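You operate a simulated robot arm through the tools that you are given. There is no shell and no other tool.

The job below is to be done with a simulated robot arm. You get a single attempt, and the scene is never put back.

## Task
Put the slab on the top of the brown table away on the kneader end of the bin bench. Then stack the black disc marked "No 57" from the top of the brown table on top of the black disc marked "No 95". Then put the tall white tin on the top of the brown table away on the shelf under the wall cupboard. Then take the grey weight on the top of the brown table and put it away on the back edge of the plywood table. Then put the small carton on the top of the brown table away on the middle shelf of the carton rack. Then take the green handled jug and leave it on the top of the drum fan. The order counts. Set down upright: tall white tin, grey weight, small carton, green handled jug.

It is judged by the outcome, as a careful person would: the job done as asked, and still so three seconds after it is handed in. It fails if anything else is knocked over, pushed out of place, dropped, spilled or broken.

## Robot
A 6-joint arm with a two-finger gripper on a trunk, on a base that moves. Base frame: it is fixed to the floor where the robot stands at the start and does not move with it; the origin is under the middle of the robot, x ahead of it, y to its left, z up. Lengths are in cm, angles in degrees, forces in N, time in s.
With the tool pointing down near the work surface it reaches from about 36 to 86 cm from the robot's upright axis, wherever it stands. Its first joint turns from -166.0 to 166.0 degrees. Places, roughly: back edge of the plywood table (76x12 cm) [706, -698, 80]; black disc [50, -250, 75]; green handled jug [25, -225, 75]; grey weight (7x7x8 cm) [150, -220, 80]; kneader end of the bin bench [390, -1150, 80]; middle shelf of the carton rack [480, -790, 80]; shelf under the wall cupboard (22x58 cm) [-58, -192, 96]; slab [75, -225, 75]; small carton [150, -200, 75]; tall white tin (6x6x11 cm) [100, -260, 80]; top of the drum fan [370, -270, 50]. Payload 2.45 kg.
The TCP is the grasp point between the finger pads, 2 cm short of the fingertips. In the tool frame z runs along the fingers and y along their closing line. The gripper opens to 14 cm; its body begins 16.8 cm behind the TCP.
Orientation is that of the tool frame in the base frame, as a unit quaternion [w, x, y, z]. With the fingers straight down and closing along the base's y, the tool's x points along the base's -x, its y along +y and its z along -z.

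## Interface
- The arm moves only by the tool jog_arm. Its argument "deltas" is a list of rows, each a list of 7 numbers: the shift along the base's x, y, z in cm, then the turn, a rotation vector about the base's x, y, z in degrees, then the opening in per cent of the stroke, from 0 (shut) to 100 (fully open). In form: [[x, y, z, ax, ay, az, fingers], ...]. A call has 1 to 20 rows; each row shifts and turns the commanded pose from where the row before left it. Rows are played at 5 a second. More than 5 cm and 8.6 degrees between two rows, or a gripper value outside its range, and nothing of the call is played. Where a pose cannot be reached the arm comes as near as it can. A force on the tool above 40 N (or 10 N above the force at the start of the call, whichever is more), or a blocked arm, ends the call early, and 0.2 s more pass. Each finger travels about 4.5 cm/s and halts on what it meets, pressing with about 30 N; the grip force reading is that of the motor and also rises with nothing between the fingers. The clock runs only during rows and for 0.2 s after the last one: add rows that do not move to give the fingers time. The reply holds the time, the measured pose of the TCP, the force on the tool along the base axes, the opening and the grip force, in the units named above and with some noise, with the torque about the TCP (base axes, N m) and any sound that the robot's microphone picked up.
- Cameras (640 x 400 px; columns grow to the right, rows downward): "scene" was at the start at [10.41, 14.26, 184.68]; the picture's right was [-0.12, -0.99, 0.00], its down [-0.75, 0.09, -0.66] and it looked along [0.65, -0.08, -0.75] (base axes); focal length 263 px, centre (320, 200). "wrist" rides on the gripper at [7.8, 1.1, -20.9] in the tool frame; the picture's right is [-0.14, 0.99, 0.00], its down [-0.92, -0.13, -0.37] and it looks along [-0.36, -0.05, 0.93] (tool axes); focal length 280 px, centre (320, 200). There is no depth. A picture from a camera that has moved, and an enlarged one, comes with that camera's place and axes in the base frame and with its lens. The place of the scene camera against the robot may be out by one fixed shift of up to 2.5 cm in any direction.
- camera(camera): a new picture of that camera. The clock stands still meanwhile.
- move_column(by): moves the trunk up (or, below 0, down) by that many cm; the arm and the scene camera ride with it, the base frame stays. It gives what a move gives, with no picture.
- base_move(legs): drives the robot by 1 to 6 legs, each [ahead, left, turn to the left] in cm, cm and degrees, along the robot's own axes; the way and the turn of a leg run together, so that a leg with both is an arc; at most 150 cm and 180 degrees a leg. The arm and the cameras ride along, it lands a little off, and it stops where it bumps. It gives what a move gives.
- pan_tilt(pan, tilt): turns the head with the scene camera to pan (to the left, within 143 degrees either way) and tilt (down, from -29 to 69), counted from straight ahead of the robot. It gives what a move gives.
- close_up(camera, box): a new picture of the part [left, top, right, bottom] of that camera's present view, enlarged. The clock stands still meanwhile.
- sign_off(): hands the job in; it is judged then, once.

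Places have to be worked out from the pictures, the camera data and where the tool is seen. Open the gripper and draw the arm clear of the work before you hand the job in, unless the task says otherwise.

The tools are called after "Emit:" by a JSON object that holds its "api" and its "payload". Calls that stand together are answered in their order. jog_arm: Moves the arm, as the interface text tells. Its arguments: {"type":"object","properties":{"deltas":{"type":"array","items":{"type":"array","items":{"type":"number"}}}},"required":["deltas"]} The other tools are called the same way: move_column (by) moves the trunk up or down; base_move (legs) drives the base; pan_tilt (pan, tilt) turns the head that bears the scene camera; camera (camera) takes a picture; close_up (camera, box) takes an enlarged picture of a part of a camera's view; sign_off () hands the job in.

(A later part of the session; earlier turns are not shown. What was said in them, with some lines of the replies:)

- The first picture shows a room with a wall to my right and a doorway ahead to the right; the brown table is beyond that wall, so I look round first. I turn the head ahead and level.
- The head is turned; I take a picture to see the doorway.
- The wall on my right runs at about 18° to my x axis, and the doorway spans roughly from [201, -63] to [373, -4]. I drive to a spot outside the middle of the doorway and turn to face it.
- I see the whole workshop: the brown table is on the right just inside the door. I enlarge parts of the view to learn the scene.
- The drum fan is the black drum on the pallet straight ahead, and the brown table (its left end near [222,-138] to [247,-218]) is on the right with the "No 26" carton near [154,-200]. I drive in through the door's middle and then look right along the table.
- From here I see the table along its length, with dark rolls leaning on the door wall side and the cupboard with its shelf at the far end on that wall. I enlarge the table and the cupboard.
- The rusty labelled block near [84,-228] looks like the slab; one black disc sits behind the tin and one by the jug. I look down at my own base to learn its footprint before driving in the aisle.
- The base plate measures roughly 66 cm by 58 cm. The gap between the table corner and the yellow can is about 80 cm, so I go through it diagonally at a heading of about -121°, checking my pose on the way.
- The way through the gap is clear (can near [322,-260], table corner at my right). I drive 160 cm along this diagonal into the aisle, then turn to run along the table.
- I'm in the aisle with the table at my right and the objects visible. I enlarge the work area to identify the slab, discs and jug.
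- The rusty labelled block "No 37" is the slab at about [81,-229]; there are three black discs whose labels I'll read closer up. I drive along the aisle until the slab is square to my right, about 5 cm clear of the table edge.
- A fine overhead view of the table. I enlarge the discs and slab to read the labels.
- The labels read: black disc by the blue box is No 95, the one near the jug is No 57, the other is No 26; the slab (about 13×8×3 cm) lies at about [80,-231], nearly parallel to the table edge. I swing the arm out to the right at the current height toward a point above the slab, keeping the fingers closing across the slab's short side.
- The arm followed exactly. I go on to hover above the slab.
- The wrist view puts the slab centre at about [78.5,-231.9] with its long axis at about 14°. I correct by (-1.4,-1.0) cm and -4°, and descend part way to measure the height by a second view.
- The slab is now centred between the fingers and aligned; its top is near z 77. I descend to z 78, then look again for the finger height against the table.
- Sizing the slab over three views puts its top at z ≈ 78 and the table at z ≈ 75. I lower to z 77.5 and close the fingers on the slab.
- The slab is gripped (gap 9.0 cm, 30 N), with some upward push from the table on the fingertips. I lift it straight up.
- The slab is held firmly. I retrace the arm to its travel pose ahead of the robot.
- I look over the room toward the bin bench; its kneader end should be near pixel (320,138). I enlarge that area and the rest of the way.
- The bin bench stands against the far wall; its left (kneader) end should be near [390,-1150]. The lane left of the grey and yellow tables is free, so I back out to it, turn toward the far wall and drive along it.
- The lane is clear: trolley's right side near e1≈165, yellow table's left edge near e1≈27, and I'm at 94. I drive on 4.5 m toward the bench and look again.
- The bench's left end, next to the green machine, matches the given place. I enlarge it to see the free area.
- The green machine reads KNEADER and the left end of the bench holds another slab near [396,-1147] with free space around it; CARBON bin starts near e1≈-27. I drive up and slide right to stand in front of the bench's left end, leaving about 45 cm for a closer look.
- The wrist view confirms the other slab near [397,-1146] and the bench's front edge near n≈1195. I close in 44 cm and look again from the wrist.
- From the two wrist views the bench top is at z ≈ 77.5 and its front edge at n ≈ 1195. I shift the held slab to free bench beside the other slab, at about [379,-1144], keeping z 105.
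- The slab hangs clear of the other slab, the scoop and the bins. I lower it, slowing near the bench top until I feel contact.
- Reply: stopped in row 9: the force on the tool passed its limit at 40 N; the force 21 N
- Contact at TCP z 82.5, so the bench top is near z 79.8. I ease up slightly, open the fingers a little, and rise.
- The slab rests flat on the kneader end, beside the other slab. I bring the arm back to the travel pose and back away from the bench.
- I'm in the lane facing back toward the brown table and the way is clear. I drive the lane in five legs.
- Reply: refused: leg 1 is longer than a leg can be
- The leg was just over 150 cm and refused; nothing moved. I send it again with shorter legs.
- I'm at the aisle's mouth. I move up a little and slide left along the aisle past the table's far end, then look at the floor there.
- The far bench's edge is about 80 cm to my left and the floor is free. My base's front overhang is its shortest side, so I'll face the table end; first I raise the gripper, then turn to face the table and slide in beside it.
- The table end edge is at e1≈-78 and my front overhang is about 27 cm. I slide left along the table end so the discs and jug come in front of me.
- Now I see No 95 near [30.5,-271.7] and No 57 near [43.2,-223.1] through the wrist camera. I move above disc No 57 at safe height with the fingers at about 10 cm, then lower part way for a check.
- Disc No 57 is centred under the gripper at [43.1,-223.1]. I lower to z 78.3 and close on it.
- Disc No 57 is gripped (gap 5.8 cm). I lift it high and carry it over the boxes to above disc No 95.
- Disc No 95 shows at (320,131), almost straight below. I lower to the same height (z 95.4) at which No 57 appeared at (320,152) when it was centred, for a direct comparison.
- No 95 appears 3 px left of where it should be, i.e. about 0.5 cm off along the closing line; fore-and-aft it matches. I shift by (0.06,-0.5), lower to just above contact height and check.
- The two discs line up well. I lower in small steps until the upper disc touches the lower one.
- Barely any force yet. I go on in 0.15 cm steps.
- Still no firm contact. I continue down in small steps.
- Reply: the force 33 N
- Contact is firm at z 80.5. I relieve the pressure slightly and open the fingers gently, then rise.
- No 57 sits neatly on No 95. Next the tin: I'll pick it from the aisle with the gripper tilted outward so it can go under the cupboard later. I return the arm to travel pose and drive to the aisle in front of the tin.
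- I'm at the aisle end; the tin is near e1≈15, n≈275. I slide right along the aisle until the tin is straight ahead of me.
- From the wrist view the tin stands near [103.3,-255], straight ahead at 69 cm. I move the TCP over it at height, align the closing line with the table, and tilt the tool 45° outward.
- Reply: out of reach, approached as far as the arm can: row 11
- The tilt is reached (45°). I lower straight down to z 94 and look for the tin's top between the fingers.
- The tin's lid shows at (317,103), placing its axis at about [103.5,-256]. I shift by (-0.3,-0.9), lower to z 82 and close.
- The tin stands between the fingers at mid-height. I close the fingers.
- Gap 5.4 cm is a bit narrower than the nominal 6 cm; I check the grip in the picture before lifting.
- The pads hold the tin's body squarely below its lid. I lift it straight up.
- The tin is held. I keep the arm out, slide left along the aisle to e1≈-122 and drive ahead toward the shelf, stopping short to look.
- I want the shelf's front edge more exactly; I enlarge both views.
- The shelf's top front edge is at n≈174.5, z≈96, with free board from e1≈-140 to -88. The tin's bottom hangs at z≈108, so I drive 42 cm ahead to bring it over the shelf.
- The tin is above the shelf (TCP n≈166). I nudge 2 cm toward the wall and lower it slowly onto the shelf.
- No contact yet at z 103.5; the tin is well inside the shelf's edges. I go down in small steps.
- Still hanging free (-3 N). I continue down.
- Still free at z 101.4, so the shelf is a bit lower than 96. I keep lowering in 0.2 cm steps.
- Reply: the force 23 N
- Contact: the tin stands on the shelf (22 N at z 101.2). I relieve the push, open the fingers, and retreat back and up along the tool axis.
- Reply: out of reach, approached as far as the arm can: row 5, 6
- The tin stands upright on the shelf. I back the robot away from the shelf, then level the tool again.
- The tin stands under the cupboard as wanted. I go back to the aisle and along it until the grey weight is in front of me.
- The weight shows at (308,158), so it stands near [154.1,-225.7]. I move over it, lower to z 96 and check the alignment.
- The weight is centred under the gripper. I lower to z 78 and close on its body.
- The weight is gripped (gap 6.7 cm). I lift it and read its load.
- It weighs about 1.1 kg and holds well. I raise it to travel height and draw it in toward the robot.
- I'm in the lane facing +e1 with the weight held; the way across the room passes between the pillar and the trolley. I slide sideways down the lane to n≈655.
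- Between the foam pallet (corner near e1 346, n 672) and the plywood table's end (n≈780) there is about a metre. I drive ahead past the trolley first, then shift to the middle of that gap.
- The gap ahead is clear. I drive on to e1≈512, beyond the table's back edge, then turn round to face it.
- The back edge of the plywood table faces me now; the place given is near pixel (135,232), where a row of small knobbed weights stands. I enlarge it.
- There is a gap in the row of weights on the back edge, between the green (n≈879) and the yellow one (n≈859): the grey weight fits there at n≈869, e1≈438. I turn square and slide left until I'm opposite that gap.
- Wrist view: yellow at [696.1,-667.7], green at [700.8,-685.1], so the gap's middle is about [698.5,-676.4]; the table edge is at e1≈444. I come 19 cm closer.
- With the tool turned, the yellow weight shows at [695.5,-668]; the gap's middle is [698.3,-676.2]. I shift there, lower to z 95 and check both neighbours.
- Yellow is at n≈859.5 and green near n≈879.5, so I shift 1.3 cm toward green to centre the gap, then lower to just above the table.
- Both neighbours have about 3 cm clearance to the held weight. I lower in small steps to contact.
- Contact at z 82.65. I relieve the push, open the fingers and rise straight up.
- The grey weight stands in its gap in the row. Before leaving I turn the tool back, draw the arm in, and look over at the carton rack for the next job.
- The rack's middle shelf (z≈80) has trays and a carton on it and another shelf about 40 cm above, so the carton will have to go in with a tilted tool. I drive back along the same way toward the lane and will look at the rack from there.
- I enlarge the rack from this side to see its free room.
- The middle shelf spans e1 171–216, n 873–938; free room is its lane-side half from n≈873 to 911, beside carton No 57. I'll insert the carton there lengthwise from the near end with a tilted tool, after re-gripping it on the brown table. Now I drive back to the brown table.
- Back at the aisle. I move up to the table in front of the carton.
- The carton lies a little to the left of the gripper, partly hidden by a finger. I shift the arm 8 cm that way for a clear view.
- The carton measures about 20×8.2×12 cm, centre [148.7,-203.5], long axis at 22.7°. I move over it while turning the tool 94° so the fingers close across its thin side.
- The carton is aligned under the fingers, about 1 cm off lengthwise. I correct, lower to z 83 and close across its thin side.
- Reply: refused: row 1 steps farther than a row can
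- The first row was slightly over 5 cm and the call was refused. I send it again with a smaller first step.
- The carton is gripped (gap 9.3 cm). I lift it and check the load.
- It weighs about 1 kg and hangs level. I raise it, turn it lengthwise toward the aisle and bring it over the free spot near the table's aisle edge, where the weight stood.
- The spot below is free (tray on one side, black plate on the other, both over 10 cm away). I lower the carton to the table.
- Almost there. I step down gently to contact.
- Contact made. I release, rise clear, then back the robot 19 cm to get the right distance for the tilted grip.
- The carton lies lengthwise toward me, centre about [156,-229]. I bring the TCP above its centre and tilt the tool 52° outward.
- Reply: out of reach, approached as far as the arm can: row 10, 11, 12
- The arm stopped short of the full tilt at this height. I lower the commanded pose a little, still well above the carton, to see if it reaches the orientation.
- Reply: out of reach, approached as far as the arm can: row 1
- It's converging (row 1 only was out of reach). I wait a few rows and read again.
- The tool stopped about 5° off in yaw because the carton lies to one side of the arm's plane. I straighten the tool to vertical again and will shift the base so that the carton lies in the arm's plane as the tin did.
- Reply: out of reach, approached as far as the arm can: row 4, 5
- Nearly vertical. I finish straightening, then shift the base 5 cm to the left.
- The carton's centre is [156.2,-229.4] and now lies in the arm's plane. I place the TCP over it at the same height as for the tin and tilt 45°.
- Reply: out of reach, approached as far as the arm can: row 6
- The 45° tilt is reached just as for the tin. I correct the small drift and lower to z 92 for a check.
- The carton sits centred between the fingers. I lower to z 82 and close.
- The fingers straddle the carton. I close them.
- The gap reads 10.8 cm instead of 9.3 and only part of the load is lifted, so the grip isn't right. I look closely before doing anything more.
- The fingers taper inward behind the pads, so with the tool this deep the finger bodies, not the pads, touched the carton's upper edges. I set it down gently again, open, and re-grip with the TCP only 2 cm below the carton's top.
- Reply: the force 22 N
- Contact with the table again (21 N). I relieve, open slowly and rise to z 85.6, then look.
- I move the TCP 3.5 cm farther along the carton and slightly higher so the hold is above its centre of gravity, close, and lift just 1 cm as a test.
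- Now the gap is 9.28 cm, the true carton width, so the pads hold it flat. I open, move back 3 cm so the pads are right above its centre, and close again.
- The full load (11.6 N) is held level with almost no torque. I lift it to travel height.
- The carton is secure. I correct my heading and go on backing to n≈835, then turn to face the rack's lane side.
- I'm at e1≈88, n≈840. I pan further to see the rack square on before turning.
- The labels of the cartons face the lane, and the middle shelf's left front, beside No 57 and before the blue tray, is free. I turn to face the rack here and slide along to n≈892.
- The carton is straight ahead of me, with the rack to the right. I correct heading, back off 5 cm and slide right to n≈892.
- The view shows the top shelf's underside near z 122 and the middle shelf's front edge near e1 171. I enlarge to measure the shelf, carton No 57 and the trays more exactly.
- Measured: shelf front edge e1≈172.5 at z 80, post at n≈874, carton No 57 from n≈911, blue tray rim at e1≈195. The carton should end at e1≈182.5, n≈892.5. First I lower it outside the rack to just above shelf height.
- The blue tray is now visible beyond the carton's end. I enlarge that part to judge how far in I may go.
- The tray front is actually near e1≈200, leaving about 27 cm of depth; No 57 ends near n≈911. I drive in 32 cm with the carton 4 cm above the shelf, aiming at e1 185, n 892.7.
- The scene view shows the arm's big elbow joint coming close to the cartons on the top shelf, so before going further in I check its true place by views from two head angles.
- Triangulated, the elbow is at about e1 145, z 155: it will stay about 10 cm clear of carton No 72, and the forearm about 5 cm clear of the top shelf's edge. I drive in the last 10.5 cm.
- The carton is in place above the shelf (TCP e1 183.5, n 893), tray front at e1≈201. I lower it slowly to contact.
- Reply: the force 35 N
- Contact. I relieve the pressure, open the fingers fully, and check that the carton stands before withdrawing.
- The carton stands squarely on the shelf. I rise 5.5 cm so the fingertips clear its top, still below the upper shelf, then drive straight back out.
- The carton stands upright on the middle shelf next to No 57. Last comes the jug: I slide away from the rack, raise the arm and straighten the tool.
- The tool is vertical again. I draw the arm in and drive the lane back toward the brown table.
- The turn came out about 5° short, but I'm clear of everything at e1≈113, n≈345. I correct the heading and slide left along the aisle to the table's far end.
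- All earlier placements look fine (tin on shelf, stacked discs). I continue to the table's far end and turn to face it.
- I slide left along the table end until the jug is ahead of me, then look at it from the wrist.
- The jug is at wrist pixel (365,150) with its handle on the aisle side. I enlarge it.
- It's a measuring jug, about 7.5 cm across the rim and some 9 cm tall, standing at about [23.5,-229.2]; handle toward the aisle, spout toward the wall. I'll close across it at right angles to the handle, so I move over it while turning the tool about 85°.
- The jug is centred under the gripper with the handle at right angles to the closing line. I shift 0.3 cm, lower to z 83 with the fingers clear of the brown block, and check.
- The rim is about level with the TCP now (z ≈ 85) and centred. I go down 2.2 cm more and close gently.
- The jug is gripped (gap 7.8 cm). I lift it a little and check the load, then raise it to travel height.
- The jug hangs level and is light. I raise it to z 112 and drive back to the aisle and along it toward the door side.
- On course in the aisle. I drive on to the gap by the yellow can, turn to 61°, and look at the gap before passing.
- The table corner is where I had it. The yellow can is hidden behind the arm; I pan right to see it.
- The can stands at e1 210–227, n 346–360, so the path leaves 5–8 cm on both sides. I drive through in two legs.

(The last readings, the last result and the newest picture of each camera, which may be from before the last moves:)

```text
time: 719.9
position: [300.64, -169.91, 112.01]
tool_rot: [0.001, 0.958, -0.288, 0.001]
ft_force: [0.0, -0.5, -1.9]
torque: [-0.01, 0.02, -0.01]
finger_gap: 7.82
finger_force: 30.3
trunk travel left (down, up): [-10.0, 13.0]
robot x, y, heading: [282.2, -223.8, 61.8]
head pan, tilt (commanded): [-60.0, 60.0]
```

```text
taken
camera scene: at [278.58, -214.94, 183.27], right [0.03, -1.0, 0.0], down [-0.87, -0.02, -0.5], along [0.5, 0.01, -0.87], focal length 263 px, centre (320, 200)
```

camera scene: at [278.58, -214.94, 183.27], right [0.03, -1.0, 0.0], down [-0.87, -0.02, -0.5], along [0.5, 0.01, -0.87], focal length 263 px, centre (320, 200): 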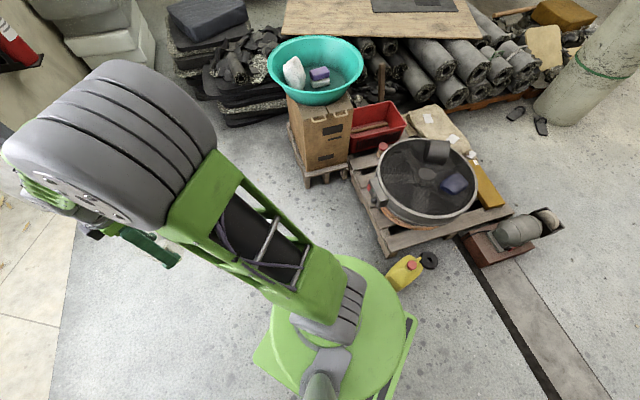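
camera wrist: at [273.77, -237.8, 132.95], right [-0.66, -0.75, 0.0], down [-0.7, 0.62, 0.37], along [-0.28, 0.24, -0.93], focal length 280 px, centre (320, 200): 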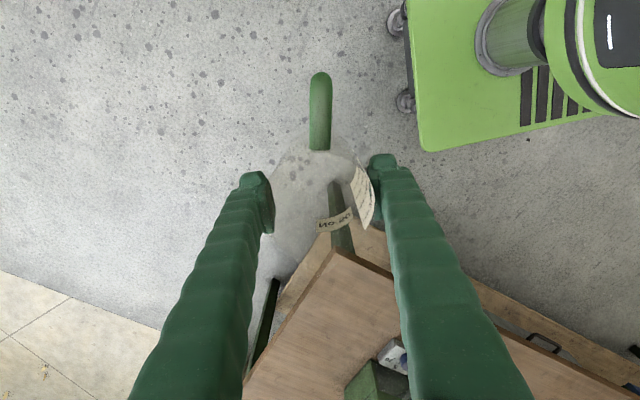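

I'm past the can's corner on course; the drum fan is in view with two things on it. I enlarge its top.

Emit:
{"api": "close_up", "payload": {"camera": "scene", "box": [350, 120, 520, 250]}}

Emit:
{"api": "base_move", "payload": {"legs": [[88, 0, 0]]}}

```text
3.08 times, centred on (435, 185) of scene
camera zoom: at [278.58, -214.94, 183.27], right [0.03, -1.0, 0.0], down [-0.87, -0.02, -0.5], along [0.5, 0.01, -0.87], focal length 810 px, centre (-34, 246)
```

zoom: 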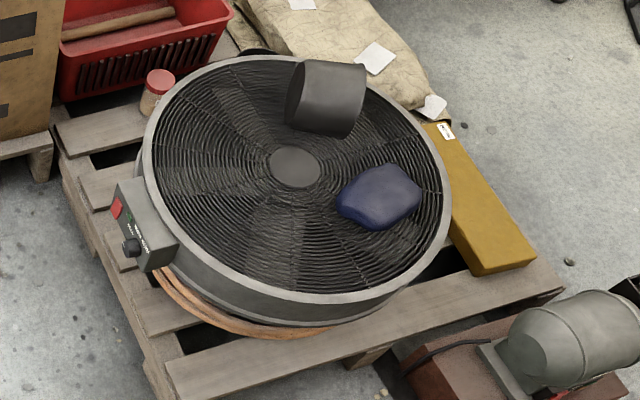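

```text
time: 724.5
position: [340.07, -91.86, 112.0]
tool_rot: [0.001, 0.961, -0.276, 0.001]
ft_force: [0.1, 0.1, -1.5]
torque: [-0.04, 0.05, -0.01]
finger_gap: 7.79
finger_force: 30.2
trunk travel left (down, up): [-10.0, 13.0]
robot x, y, heading: [322.97, -146.21, 63.0]
head pan, tilt (commanded): [-60.0, 60.0]
```

The fan's top is a flat grille inside a rim, with a black cylinder and a blue pouch on its far side; its near half is free. I turn to face it.

Emit:
{"api": "base_move", "payload": {"legs": [[0, 0, -67], [0, 0, -66.8]]}}

Emit:
{"api": "pan_tilt", "payload": {"pan": 20, "tilt": 55}}

Emit:
{"api": "camera", "payload": {"camera": "scene"}}

Emit:
{"api": "camera", "payload": {"camera": "wrist"}}

```text
time: 730.8
position: [349.97, -196.61, 112.05]
tool_rot: [-0.002, -0.122, 0.992, 0.001]
ft_force: [-0.1, -0.2, -2.2]
torque: [-0.01, -0.02, 0.05]
finger_gap: 7.79
finger_force: 30.1
trunk travel left (down, up): [-10.0, 13.0]
robot x, y, heading: [322.8, -146.46, -71.0]
head pan, tilt (commanded): [-60.0, 60.0]
```

```text
time: 732.3
position: [350.05, -196.55, 112.06]
tool_rot: [-0.001, -0.122, 0.993, 0.0]
ft_force: [-0.2, 0.3, 0.0]
torque: [0.0, 0.0, -0.01]
finger_gap: 7.82
finger_force: 30.1
trunk travel left (down, up): [-10.0, 13.0]
robot x, y, heading: [322.98, -146.42, -71.2]
head pan, tilt (commanded): [20.0, 55.0]
```

```text
taken
camera scene: at [342.64, -147.1, 183.88], right [-0.78, -0.63, 0.0], down [-0.51, 0.64, -0.57], along [0.36, -0.45, -0.82], focal length 263 px, centre (320, 200)
```

scene: 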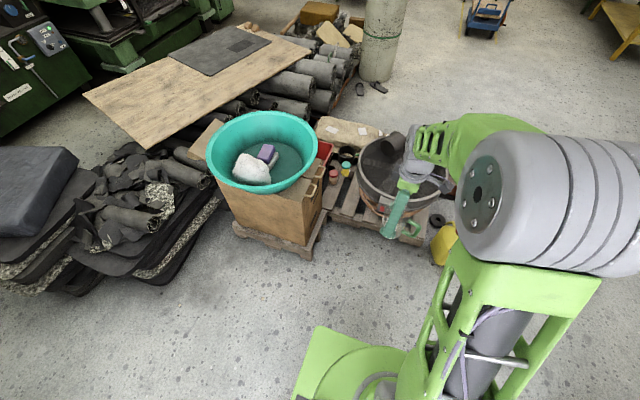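

```text
taken
camera wrist: at [342.19, -197.28, 132.96], right [-0.11, 0.99, 0.0], down [0.92, 0.1, 0.37], along [0.37, 0.04, -0.93], focal length 280 px, centre (320, 200)
```

wrist: 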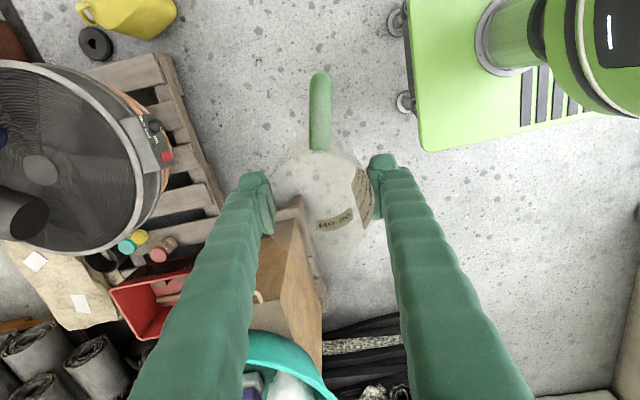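

Hub of the fan is at about e1 262, n 387, radius ~29; I'll put the jug on the free near part at about e1 269, n 370. I drive ahead 65 cm, staying clear of the pallet and the can.

Emit:
{"api": "base_move", "payload": {"legs": [[65, 3.3, 0.3]]}}

Emit:
{"api": "camera", "payload": {"camera": "wrist"}}

Emit:
{"api": "camera", "payload": {"camera": "scene"}}

```text
time: 735.9
position: [374.51, -256.7, 112.11]
tool_rot: [-0.001, -0.124, 0.992, 0.0]
ft_force: [0.1, 0.1, -1.4]
torque: [0.01, -0.02, 0.02]
finger_gap: 7.8
finger_force: 29.8
trunk travel left (down, up): [-10.0, 13.0]
robot x, y, heading: [347.4, -206.4, -70.6]
head pan, tilt (commanded): [20.0, 55.0]
```

```text
taken
camera wrist: at [366.76, -257.52, 132.94], right [-0.11, 0.99, 0.0], down [0.92, 0.1, 0.37], along [0.36, 0.04, -0.93], focal length 280 px, centre (320, 200)
```

wrist: 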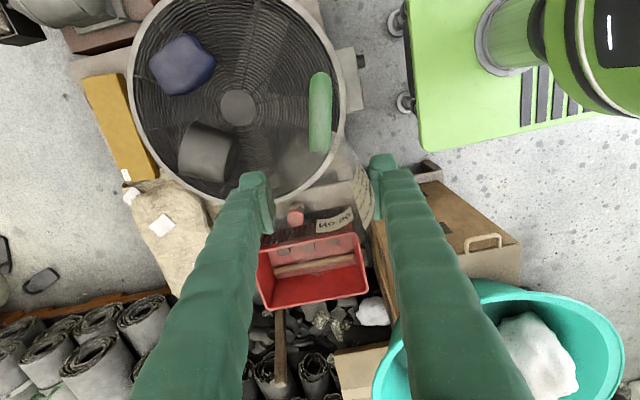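

```text
taken
camera scene: at [367.0, -207.36, 183.88], right [-0.78, -0.63, 0.0], down [-0.52, 0.64, -0.57], along [0.36, -0.44, -0.82], focal length 263 px, centre (320, 200)
```

scene: 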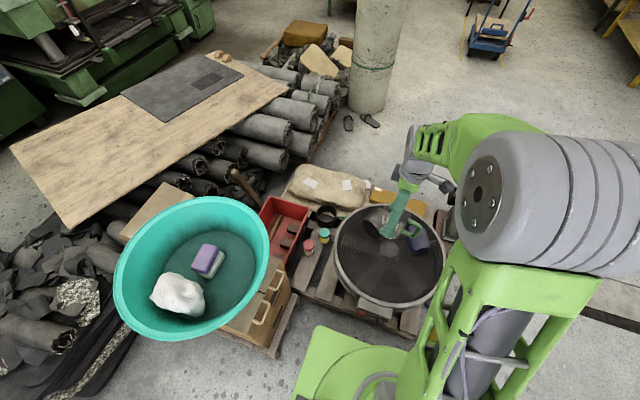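

The fan hub is at (238,107) in the wrist view, and the spot about 5 cm farther in from my TCP is free grille. I shift there and lower the jug part way.

Emit:
{"api": "jog_arm", "payload": {"deltas": [[0.9, -2.7, 0, 0, 0, 0, 40], [0.9, -2.7, 0, 0, 0, 0, 40], [0, 0, -5, 0, 0, 0, 40], [0, 0, -5, 0, 0, 0, 40], [0, 0, -5, 0, 0, 0, 40], [0, 0, -5, 0, 0, 0, 40], [0, 0, -5, 0, 0, 0, 40], [0, 0, -5, 0, 0, 0, 40], [0, 0, 0, 0, 0, 0, 40]]}}

Emit:
{"api": "camera", "payload": {"camera": "wrist"}}

Emit:
{"api": "camera", "payload": {"camera": "scene"}}

```text
time: 737.9
position: [376.35, -261.57, 81.78]
tool_rot: [0.0, -0.123, 0.992, 0.001]
ft_force: [0.6, 0.8, -1.5]
torque: [-0.01, -0.01, -0.03]
finger_gap: 7.81
finger_force: 29.5
trunk travel left (down, up): [-10.0, 13.0]
robot x, y, heading: [347.28, -206.99, -70.6]
head pan, tilt (commanded): [20.0, 55.0]
```

```text
taken
camera wrist: at [368.63, -262.52, 102.66], right [-0.11, 0.99, 0.0], down [0.92, 0.1, 0.37], along [0.37, 0.04, -0.93], focal length 280 px, centre (320, 200)
```

wrist: 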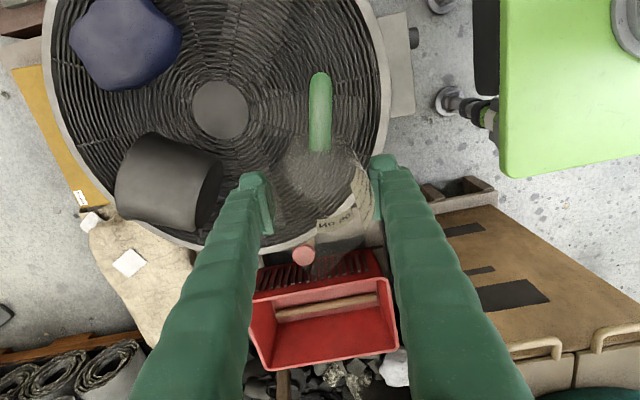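

```text
taken
camera scene: at [366.97, -207.3, 183.89], right [-0.78, -0.63, 0.0], down [-0.52, 0.64, -0.57], along [0.36, -0.44, -0.82], focal length 263 px, centre (320, 200)
```

scene: 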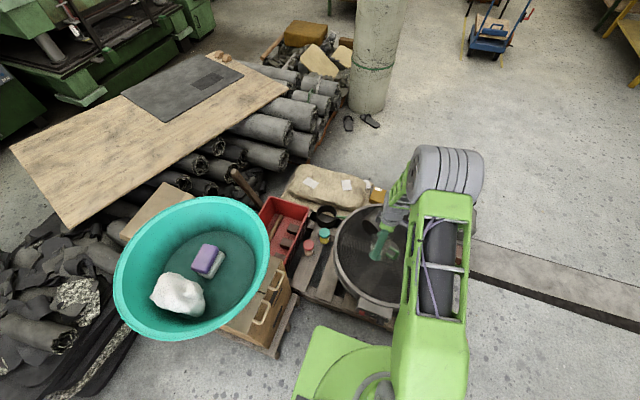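

The jug is above clear grille, with the black cylinder about 7 cm and the rim safely away from the fingers. I lower to z 64 and then slowly.

Emit:
{"api": "jog_arm", "payload": {"deltas": [[0.33, -0.94, -4, 0, 0, 0, 40], [0, 0, -5, 0, 0, 0, 40], [0, 0, -5, 0, 0, 0, 40], [0, 0, -4, 0, 0, 0, 40], [0, 0, 0, 0, 0, 0, 40]]}}

Emit:
{"api": "camera", "payload": {"camera": "wrist"}}

```text
time: 739.1
position: [376.86, -262.95, 63.8]
tool_rot: [-0.001, -0.124, 0.992, 0.001]
ft_force: [-0.9, -0.4, -1.0]
torque: [0.01, 0.0, 0.01]
finger_gap: 7.81
finger_force: 29.6
trunk travel left (down, up): [-10.0, 13.0]
robot x, y, heading: [347.47, -206.22, -71.0]
head pan, tilt (commanded): [20.0, 55.0]
```

```text
taken
camera wrist: at [368.98, -263.77, 84.67], right [-0.11, 0.99, 0.0], down [0.92, 0.1, 0.37], along [0.37, 0.04, -0.93], focal length 280 px, centre (320, 200)
```

wrist: 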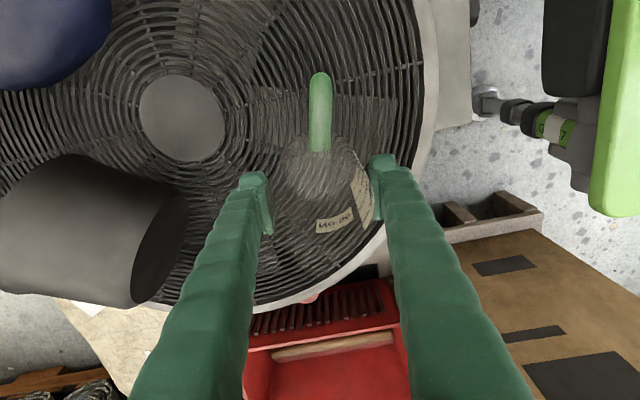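

The grille is close beneath. I continue down in small steps.

Emit:
{"api": "jog_arm", "payload": {"deltas": [[0, 0, -0.5, 0, 0, 0, 40], [0, 0, -0.5, 0, 0, 0, 40], [0, 0, -0.5, 0, 0, 0, 40], [0, 0, -0.4, 0, 0, 0, 40], [0, 0, -0.4, 0, 0, 0, 40], [0, 0, 0, 0, 0, 0, 40]]}}

```text
time: 740.5
position: [376.65, -263.04, 61.76]
tool_rot: [-0.001, -0.124, 0.992, 0.0]
ft_force: [0.6, -0.2, -1.3]
torque: [-0.01, 0.04, -0.04]
finger_gap: 7.81
finger_force: 29.7
trunk travel left (down, up): [-10.0, 13.0]
robot x, y, heading: [347.19, -206.91, -70.4]
head pan, tilt (commanded): [20.0, 55.0]
```

No contact yet at z 61.8. I go down another 1 cm in fine steps.

Emit:
{"api": "jog_arm", "payload": {"deltas": [[0, 0, -0.3, 0, 0, 0, 40], [0, 0, -0.3, 0, 0, 0, 40], [0, 0, -0.3, 0, 0, 0, 40], [0, 0, 0, 0, 0, 0, 40]]}}

```text
time: 741.5
position: [376.81, -263.01, 60.83]
tool_rot: [-0.001, -0.123, 0.992, 0.0]
ft_force: [-0.3, -0.6, -1.6]
torque: [-0.01, -0.03, -0.01]
finger_gap: 7.81
finger_force: 30.2
trunk travel left (down, up): [-10.0, 13.0]
robot x, y, heading: [347.04, -206.08, -70.9]
head pan, tilt (commanded): [20.0, 55.0]
```

Still free. I continue in 0.2–0.3 cm steps.

Emit:
{"api": "jog_arm", "payload": {"deltas": [[0, 0, -0.3, 0, 0, 0, 40], [0, 0, -0.3, 0, 0, 0, 40], [0, 0, -0.2, 0, 0, 0, 40], [0, 0, 0, 0, 0, 0, 40]]}}

```text
time: 742.5
position: [376.71, -263.0, 59.96]
tool_rot: [-0.001, -0.123, 0.992, 0.001]
ft_force: [-0.5, -0.6, -1.6]
torque: [0.01, -0.01, 0.0]
finger_gap: 7.8
finger_force: 30.4
trunk travel left (down, up): [-10.0, 13.0]
robot x, y, heading: [347.36, -206.8, -70.4]
head pan, tilt (commanded): [20.0, 55.0]
```

Still no contact at z 60.0. I keep lowering finely.

Emit:
{"api": "jog_arm", "payload": {"deltas": [[0, 0, -0.25, 0, 0, 0, 40], [0, 0, -0.25, 0, 0, 0, 40], [0, 0, -0.2, 0, 0, 0, 40], [0, 0, 0, 0, 0, 0, 40]]}}

Emit:
{"api": "camera", "payload": {"camera": "wrist"}}

```text
time: 743.5
position: [376.68, -262.98, 59.35]
tool_rot: [-0.001, -0.123, 0.992, 0.0]
ft_force: [-0.4, -0.3, -2.4]
torque: [-0.01, 0.0, 0.0]
finger_gap: 7.8
finger_force: 30.0
trunk travel left (down, up): [-10.0, 13.0]
robot x, y, heading: [347.37, -206.84, -70.6]
head pan, tilt (commanded): [20.0, 55.0]
```

```text
taken
camera wrist: at [368.91, -263.82, 80.3], right [-0.11, 0.99, 0.0], down [0.92, 0.1, 0.37], along [0.37, 0.04, -0.93], focal length 280 px, centre (320, 200)
```

wrist: 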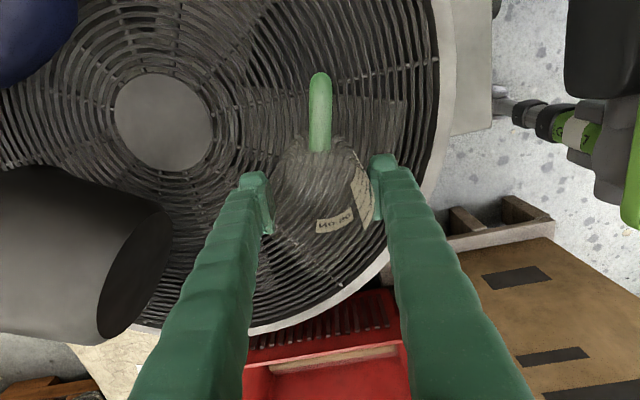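

All clear around the fingers. I keep on lowering finely.

Emit:
{"api": "jog_arm", "payload": {"deltas": [[0, 0, -0.25, 0, 0, 0, 40], [0, 0, -0.25, 0, 0, 0, 40], [0, 0, -0.2, 0, 0, 0, 40], [0, 0, 0, 0, 0, 0, 40]]}}

```text
time: 744.5
position: [376.68, -262.88, 58.61]
tool_rot: [-0.001, -0.123, 0.992, 0.001]
ft_force: [0.3, -0.9, -1.5]
torque: [0.02, -0.01, -0.03]
finger_gap: 7.81
finger_force: 30.5
trunk travel left (down, up): [-10.0, 13.0]
robot x, y, heading: [347.14, -206.54, -70.8]
head pan, tilt (commanded): [20.0, 55.0]
```

Still free at z 58.6. Another fine descent.

Emit:
{"api": "jog_arm", "payload": {"deltas": [[0, 0, -0.25, 0, 0, 0, 40], [0, 0, -0.25, 0, 0, 0, 40], [0, 0, -0.2, 0, 0, 0, 40], [0, 0, 0, 0, 0, 0, 40]]}}

```text
time: 745.5
position: [376.61, -262.99, 58.0]
tool_rot: [-0.001, -0.124, 0.992, 0.001]
ft_force: [0.0, -0.7, -0.9]
torque: [0.01, -0.03, 0.06]
finger_gap: 7.82
finger_force: 30.4
trunk travel left (down, up): [-10.0, 13.0]
robot x, y, heading: [347.27, -206.44, -71.0]
head pan, tilt (commanded): [20.0, 55.0]
```

At z 58.0, perhaps just touching. I step down a little more.

Emit:
{"api": "jog_arm", "payload": {"deltas": [[0, 0, -0.2, 0, 0, 0, 40], [0, 0, -0.2, 0, 0, 0, 40], [0, 0, 0, 0, 0, 0, 40]]}}

```text
time: 746.3
position: [376.66, -262.89, 57.4]
tool_rot: [-0.001, -0.123, 0.992, 0.0]
ft_force: [0.7, -0.8, -1.2]
torque: [0.03, 0.0, -0.01]
finger_gap: 7.83
finger_force: 30.0
trunk travel left (down, up): [-10.0, 13.0]
robot x, y, heading: [347.35, -206.39, -70.9]
head pan, tilt (commanded): [20.0, 55.0]
```

Still no load. I continue in 0.2 cm steps.

Emit:
{"api": "jog_arm", "payload": {"deltas": [[0, 0, -0.2, 0, 0, 0, 40], [0, 0, -0.2, 0, 0, 0, 40], [0, 0, -0.2, 0, 0, 0, 40], [0, 0, 0, 0, 0, 0, 40]]}}

Emit:
{"api": "camera", "payload": {"camera": "wrist"}}

```text
time: 747.3
position: [376.73, -263.1, 57.05]
tool_rot: [-0.001, -0.123, 0.992, 0.001]
ft_force: [0.0, -0.2, -1.4]
torque: [0.0, 0.03, 0.01]
finger_gap: 7.8
finger_force: 30.3
trunk travel left (down, up): [-10.0, 13.0]
robot x, y, heading: [347.44, -206.59, -70.7]
head pan, tilt (commanded): [20.0, 55.0]
```

```text
taken
camera wrist: at [368.87, -263.8, 77.9], right [-0.11, 0.99, 0.0], down [0.92, 0.1, 0.37], along [0.37, 0.04, -0.93], focal length 280 px, centre (320, 200)
```

wrist: 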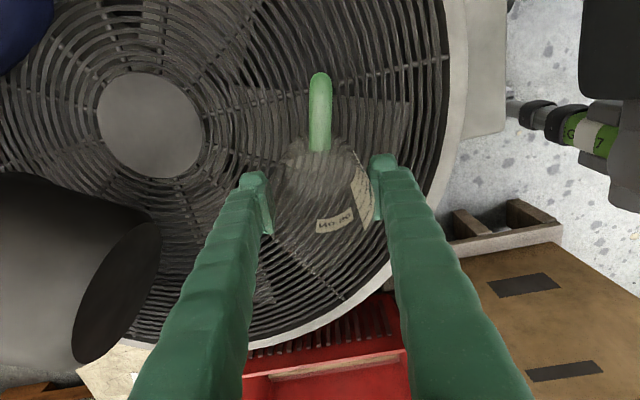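

By the hub's growing size, the grille is near z 50, so contact must be close. I go on down finely.

Emit:
{"api": "jog_arm", "payload": {"deltas": [[0, 0, -0.2, 0, 0, 0, 40], [0, 0, -0.2, 0, 0, 0, 40], [0, 0, -0.2, 0, 0, 0, 40], [0, 0, 0, 0, 0, 0, 40]]}}

```text
time: 748.3
position: [376.84, -263.03, 56.45]
tool_rot: [0.0, -0.124, 0.992, -0.001]
ft_force: [0.4, 4.3, 31.4]
torque: [-0.06, 0.22, -0.07]
finger_gap: 7.83
finger_force: 30.1
trunk travel left (down, up): [-10.0, 13.0]
robot x, y, heading: [347.22, -206.41, -71.0]
head pan, tilt (commanded): [20.0, 55.0]
```

Contact at z 56.5 (31 N). I relieve the push, then open the fingers slowly.

Emit:
{"api": "jog_arm", "payload": {"deltas": [[0, 0, 0.3, 0, 0, 0, 40], [0, 0, 0, 0, 0, 0, 56], [0, 0, 0, 0, 0, 0, 60], [0, 0, 0, 0, 0, 0, 66], [0, 0, 0, 0, 0, 0, 74], [0, 0, 0, 0, 0, 0, 80], [0, 0, 0, 0, 0, 0, 80]]}}

Emit:
{"api": "camera", "payload": {"camera": "wrist"}}

```text
time: 749.9
position: [376.78, -263.04, 56.71]
tool_rot: [-0.001, -0.124, 0.992, 0.0]
ft_force: [0.5, -0.6, 0.0]
torque: [0.0, -0.02, -0.01]
finger_gap: 11.21
finger_force: 0.0
trunk travel left (down, up): [-10.0, 13.0]
robot x, y, heading: [347.18, -206.65, -70.7]
head pan, tilt (commanded): [20.0, 55.0]
```

```text
taken
camera wrist: at [368.86, -263.79, 77.53], right [-0.11, 0.99, 0.0], down [0.92, 0.1, 0.37], along [0.37, 0.04, -0.93], focal length 280 px, centre (320, 200)
```

wrist: 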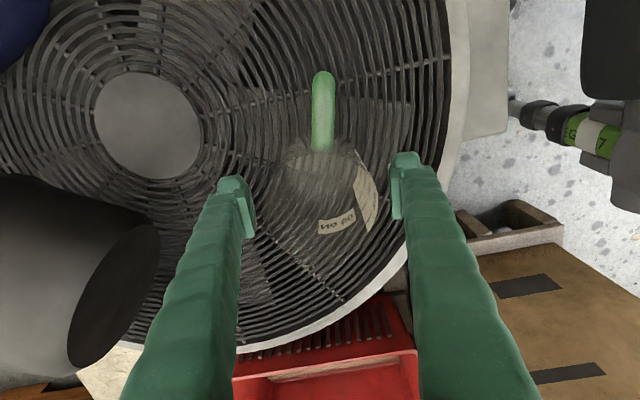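

The jug stands free and upright between the open fingers. I rise straight up clear of it.

Emit:
{"api": "jog_arm", "payload": {"deltas": [[0, 0, 1, 0, 0, 0, 80], [0, 0, 2, 0, 0, 0, 80], [0, 0, 4, 0, 0, 0, 80], [0, 0, 5, 0, 0, 0, 80], [0, 0, 5, 0, 0, 0, 80], [0, 0, 5, 0, 0, 0, 80], [0, 0, 5, 0, 0, 0, 80], [0, 0, 5, 0, 0, 0, 80], [0, 0, 5, 0, 0, 0, 80], [0, 0, 5, 0, 0, 0, 80], [0, 0, 5, 0, 0, 0, 80], [0, 0, 5, 0, 0, 0, 80]]}}

Emit:
{"api": "camera", "payload": {"camera": "wrist"}}

Emit:
{"api": "close_up", "payload": {"camera": "wrist", "box": [220, 60, 400, 200]}}

```text
time: 752.5
position: [376.57, -263.0, 108.83]
tool_rot: [-0.001, -0.124, 0.992, 0.0]
ft_force: [-0.8, -0.1, -0.3]
torque: [0.02, -0.04, 0.02]
finger_gap: 11.19
finger_force: 0.1
trunk travel left (down, up): [-10.0, 13.0]
robot x, y, heading: [346.95, -206.51, -70.8]
head pan, tilt (commanded): [20.0, 55.0]
```

```text
taken
camera wrist: at [368.74, -263.8, 129.73], right [-0.11, 0.99, 0.0], down [0.92, 0.1, 0.37], along [0.37, 0.04, -0.93], focal length 280 px, centre (320, 200)
```

wrist: 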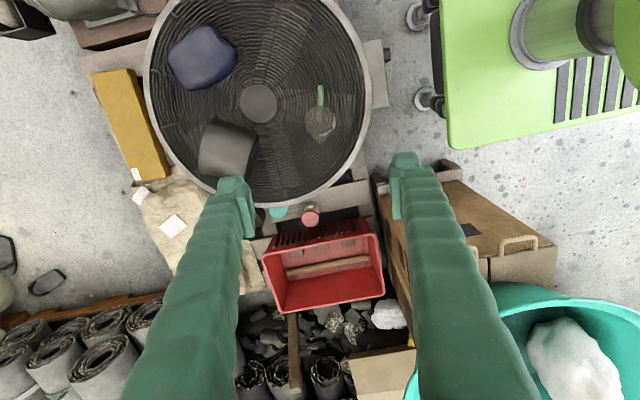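

```text
2.86 times, centred on (310, 130) of wrist
camera zoom: at [368.74, -263.8, 129.73], right [-0.11, 0.99, 0.0], down [0.92, 0.1, 0.37], along [0.37, 0.04, -0.93], focal length 801 px, centre (349, 400)
```

zoom: 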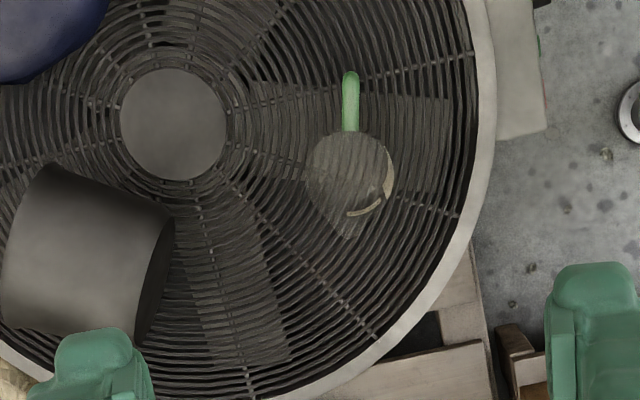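

The jug stands upright on the fan's grille. I back the robot away with the arm and take a last look before handing in.

Emit:
{"api": "base_move", "payload": {"legs": [[-60, 0, 0]]}}

Emit:
{"api": "pan_tilt", "payload": {"pan": -10, "tilt": 35}}

Emit:
{"api": "camera", "payload": {"camera": "scene"}}

Emit:
{"api": "pan_tilt", "payload": {"pan": 25, "tilt": 35}}

Emit:
{"api": "camera", "payload": {"camera": "scene"}}

```text
time: 755.9
position: [357.56, -207.33, 108.75]
tool_rot: [0.0, -0.129, 0.992, 0.001]
ft_force: [-1.0, 1.2, 0.5]
torque: [-0.05, -0.03, 0.05]
finger_gap: 11.21
finger_force: 0.1
trunk travel left (down, up): [-10.0, 13.0]
robot x, y, heading: [327.8, -151.36, -70.4]
head pan, tilt (commanded): [20.0, 55.0]
```

```text
time: 756.8
position: [357.56, -207.45, 108.75]
tool_rot: [0.0, -0.128, 0.992, 0.0]
ft_force: [-0.7, 0.0, -0.1]
torque: [0.01, -0.01, -0.02]
finger_gap: 11.19
finger_force: 0.0
trunk travel left (down, up): [-10.0, 13.0]
robot x, y, heading: [327.45, -150.98, -70.1]
head pan, tilt (commanded): [-10.0, 35.0]
```

```text
taken
camera scene: at [344.31, -154.93, 186.7], right [-0.99, -0.17, 0.0], down [-0.1, 0.57, -0.82], along [0.14, -0.81, -0.57], focal length 263 px, centre (320, 200)
```

scene: 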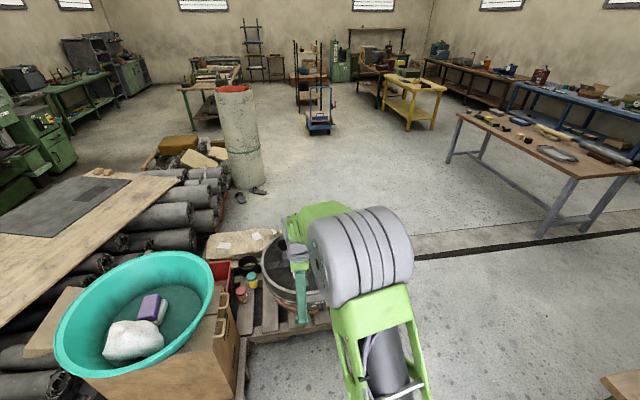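

```text
time: 757.8
position: [357.66, -207.39, 108.71]
tool_rot: [0.0, -0.129, 0.992, -0.001]
ft_force: [0.0, 0.0, 0.1]
torque: [0.0, 0.01, -0.03]
finger_gap: 11.21
finger_force: 0.1
trunk travel left (down, up): [-10.0, 13.0]
robot x, y, heading: [327.71, -151.63, -70.1]
head pan, tilt (commanded): [25.0, 35.0]
```

```text
taken
camera scene: at [349.01, -152.5, 186.71], right [-0.71, -0.7, 0.0], down [-0.4, 0.41, -0.82], along [0.58, -0.58, -0.57], focal length 263 px, centre (320, 200)
```

scene: 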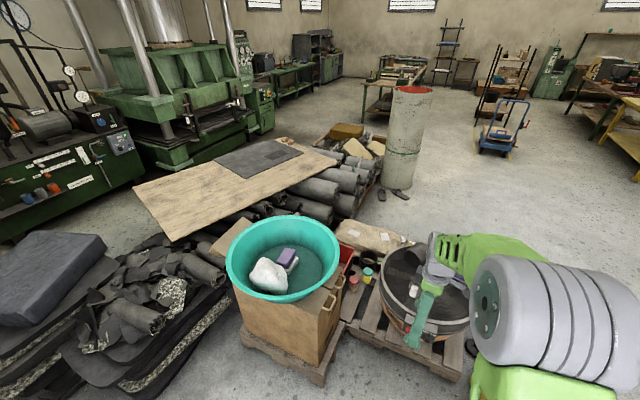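

Nothing looks disturbed. I take one last wrist view of the jug, then hand the job in.

Emit:
{"api": "camera", "payload": {"camera": "wrist"}}

Emit:
{"api": "pan_tilt", "payload": {"pan": -80, "tilt": 30}}

Emit:
{"api": "close_up", "payload": {"camera": "scene", "box": [200, 80, 480, 280]}}

```text
taken
camera wrist: at [349.83, -208.33, 129.64], right [-0.12, 0.99, 0.0], down [0.92, 0.11, 0.37], along [0.36, 0.04, -0.93], focal length 280 px, centre (320, 200)
```

wrist: 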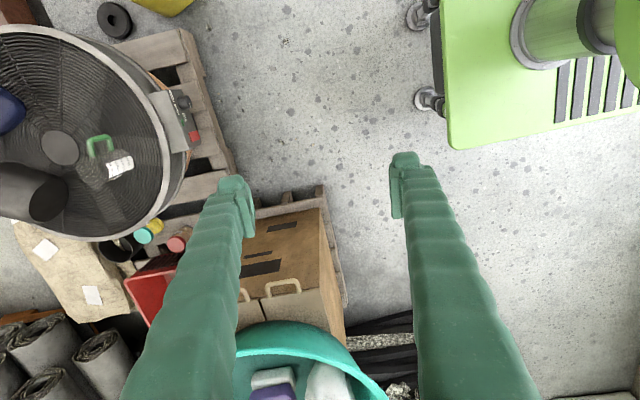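

```text
time: 759.6
position: [357.67, -207.34, 108.8]
tool_rot: [0.0, -0.128, 0.992, 0.0]
ft_force: [1.0, 0.0, -0.1]
torque: [0.02, -0.01, -0.02]
finger_gap: 11.2
finger_force: 0.0
trunk travel left (down, up): [-10.0, 13.0]
robot x, y, heading: [327.63, -151.08, -70.3]
head pan, tilt (commanded): [-80.0, 30.0]
```

```text
2.00 times, centred on (340, 180) of scene
camera zoom: at [334.96, -150.75, 187.48], right [-0.5, 0.87, 0.0], down [0.43, 0.25, -0.87], along [-0.75, -0.43, -0.5], focal length 526 px, centre (280, 240)
```

zoom: 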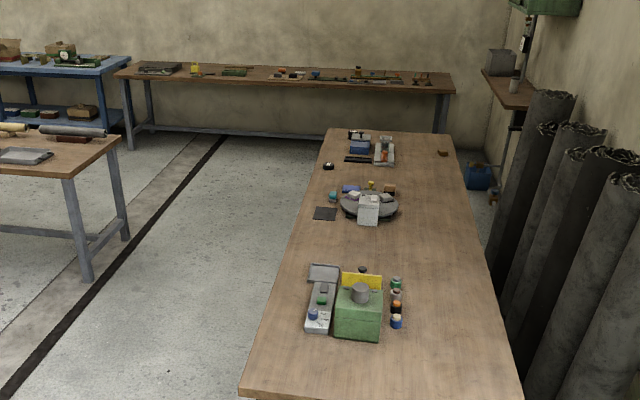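

The jug stands upright on the fan, the tin is on the shelf, the discs are stacked, and the rest of the brown table is undisturbed. The gripper is open and the arm is clear, so I hand in.

Emit:
{"api": "sign_off", "payload": {}}

```text
The job is handed in.
```

All six moves were done in the order you gave, and I handed the job in with the gripper open and the arm clear.

| Item | Where it is now |
|---|---|
| Slab | Flat on the kneader end of the bin bench, beside the slab marked "No 26" |
| Black disc "No 57" | Stacked on black disc "No 95" on the brown table |
| Tall white tin | Upright on the shelf under the wall cupboard |
| Grey weight | Upright on the back edge of the plywood table, in the gap between the green and yellow weights |
| Small carton | Upright on the middle shelf of the carton rack, in front of the blue tray and beside carton "No 57" |
| Green handled jug | Upright on the grille of the drum fan, clear of the black cylinder and the blue pouch |

- **Carton:** The first tilted grip was poor and lifted only one end. I set the carton back down on the brown table, gripped it again and then carried it to the rack.
- **Last checks:** In my final pictures the jug, the tin and the brown table looked as they should. I checked the slab, the grey weight and the carton right after placing each one, but not again at the end.
- **Other items:** I saw nothing else knocked over or moved out of place.
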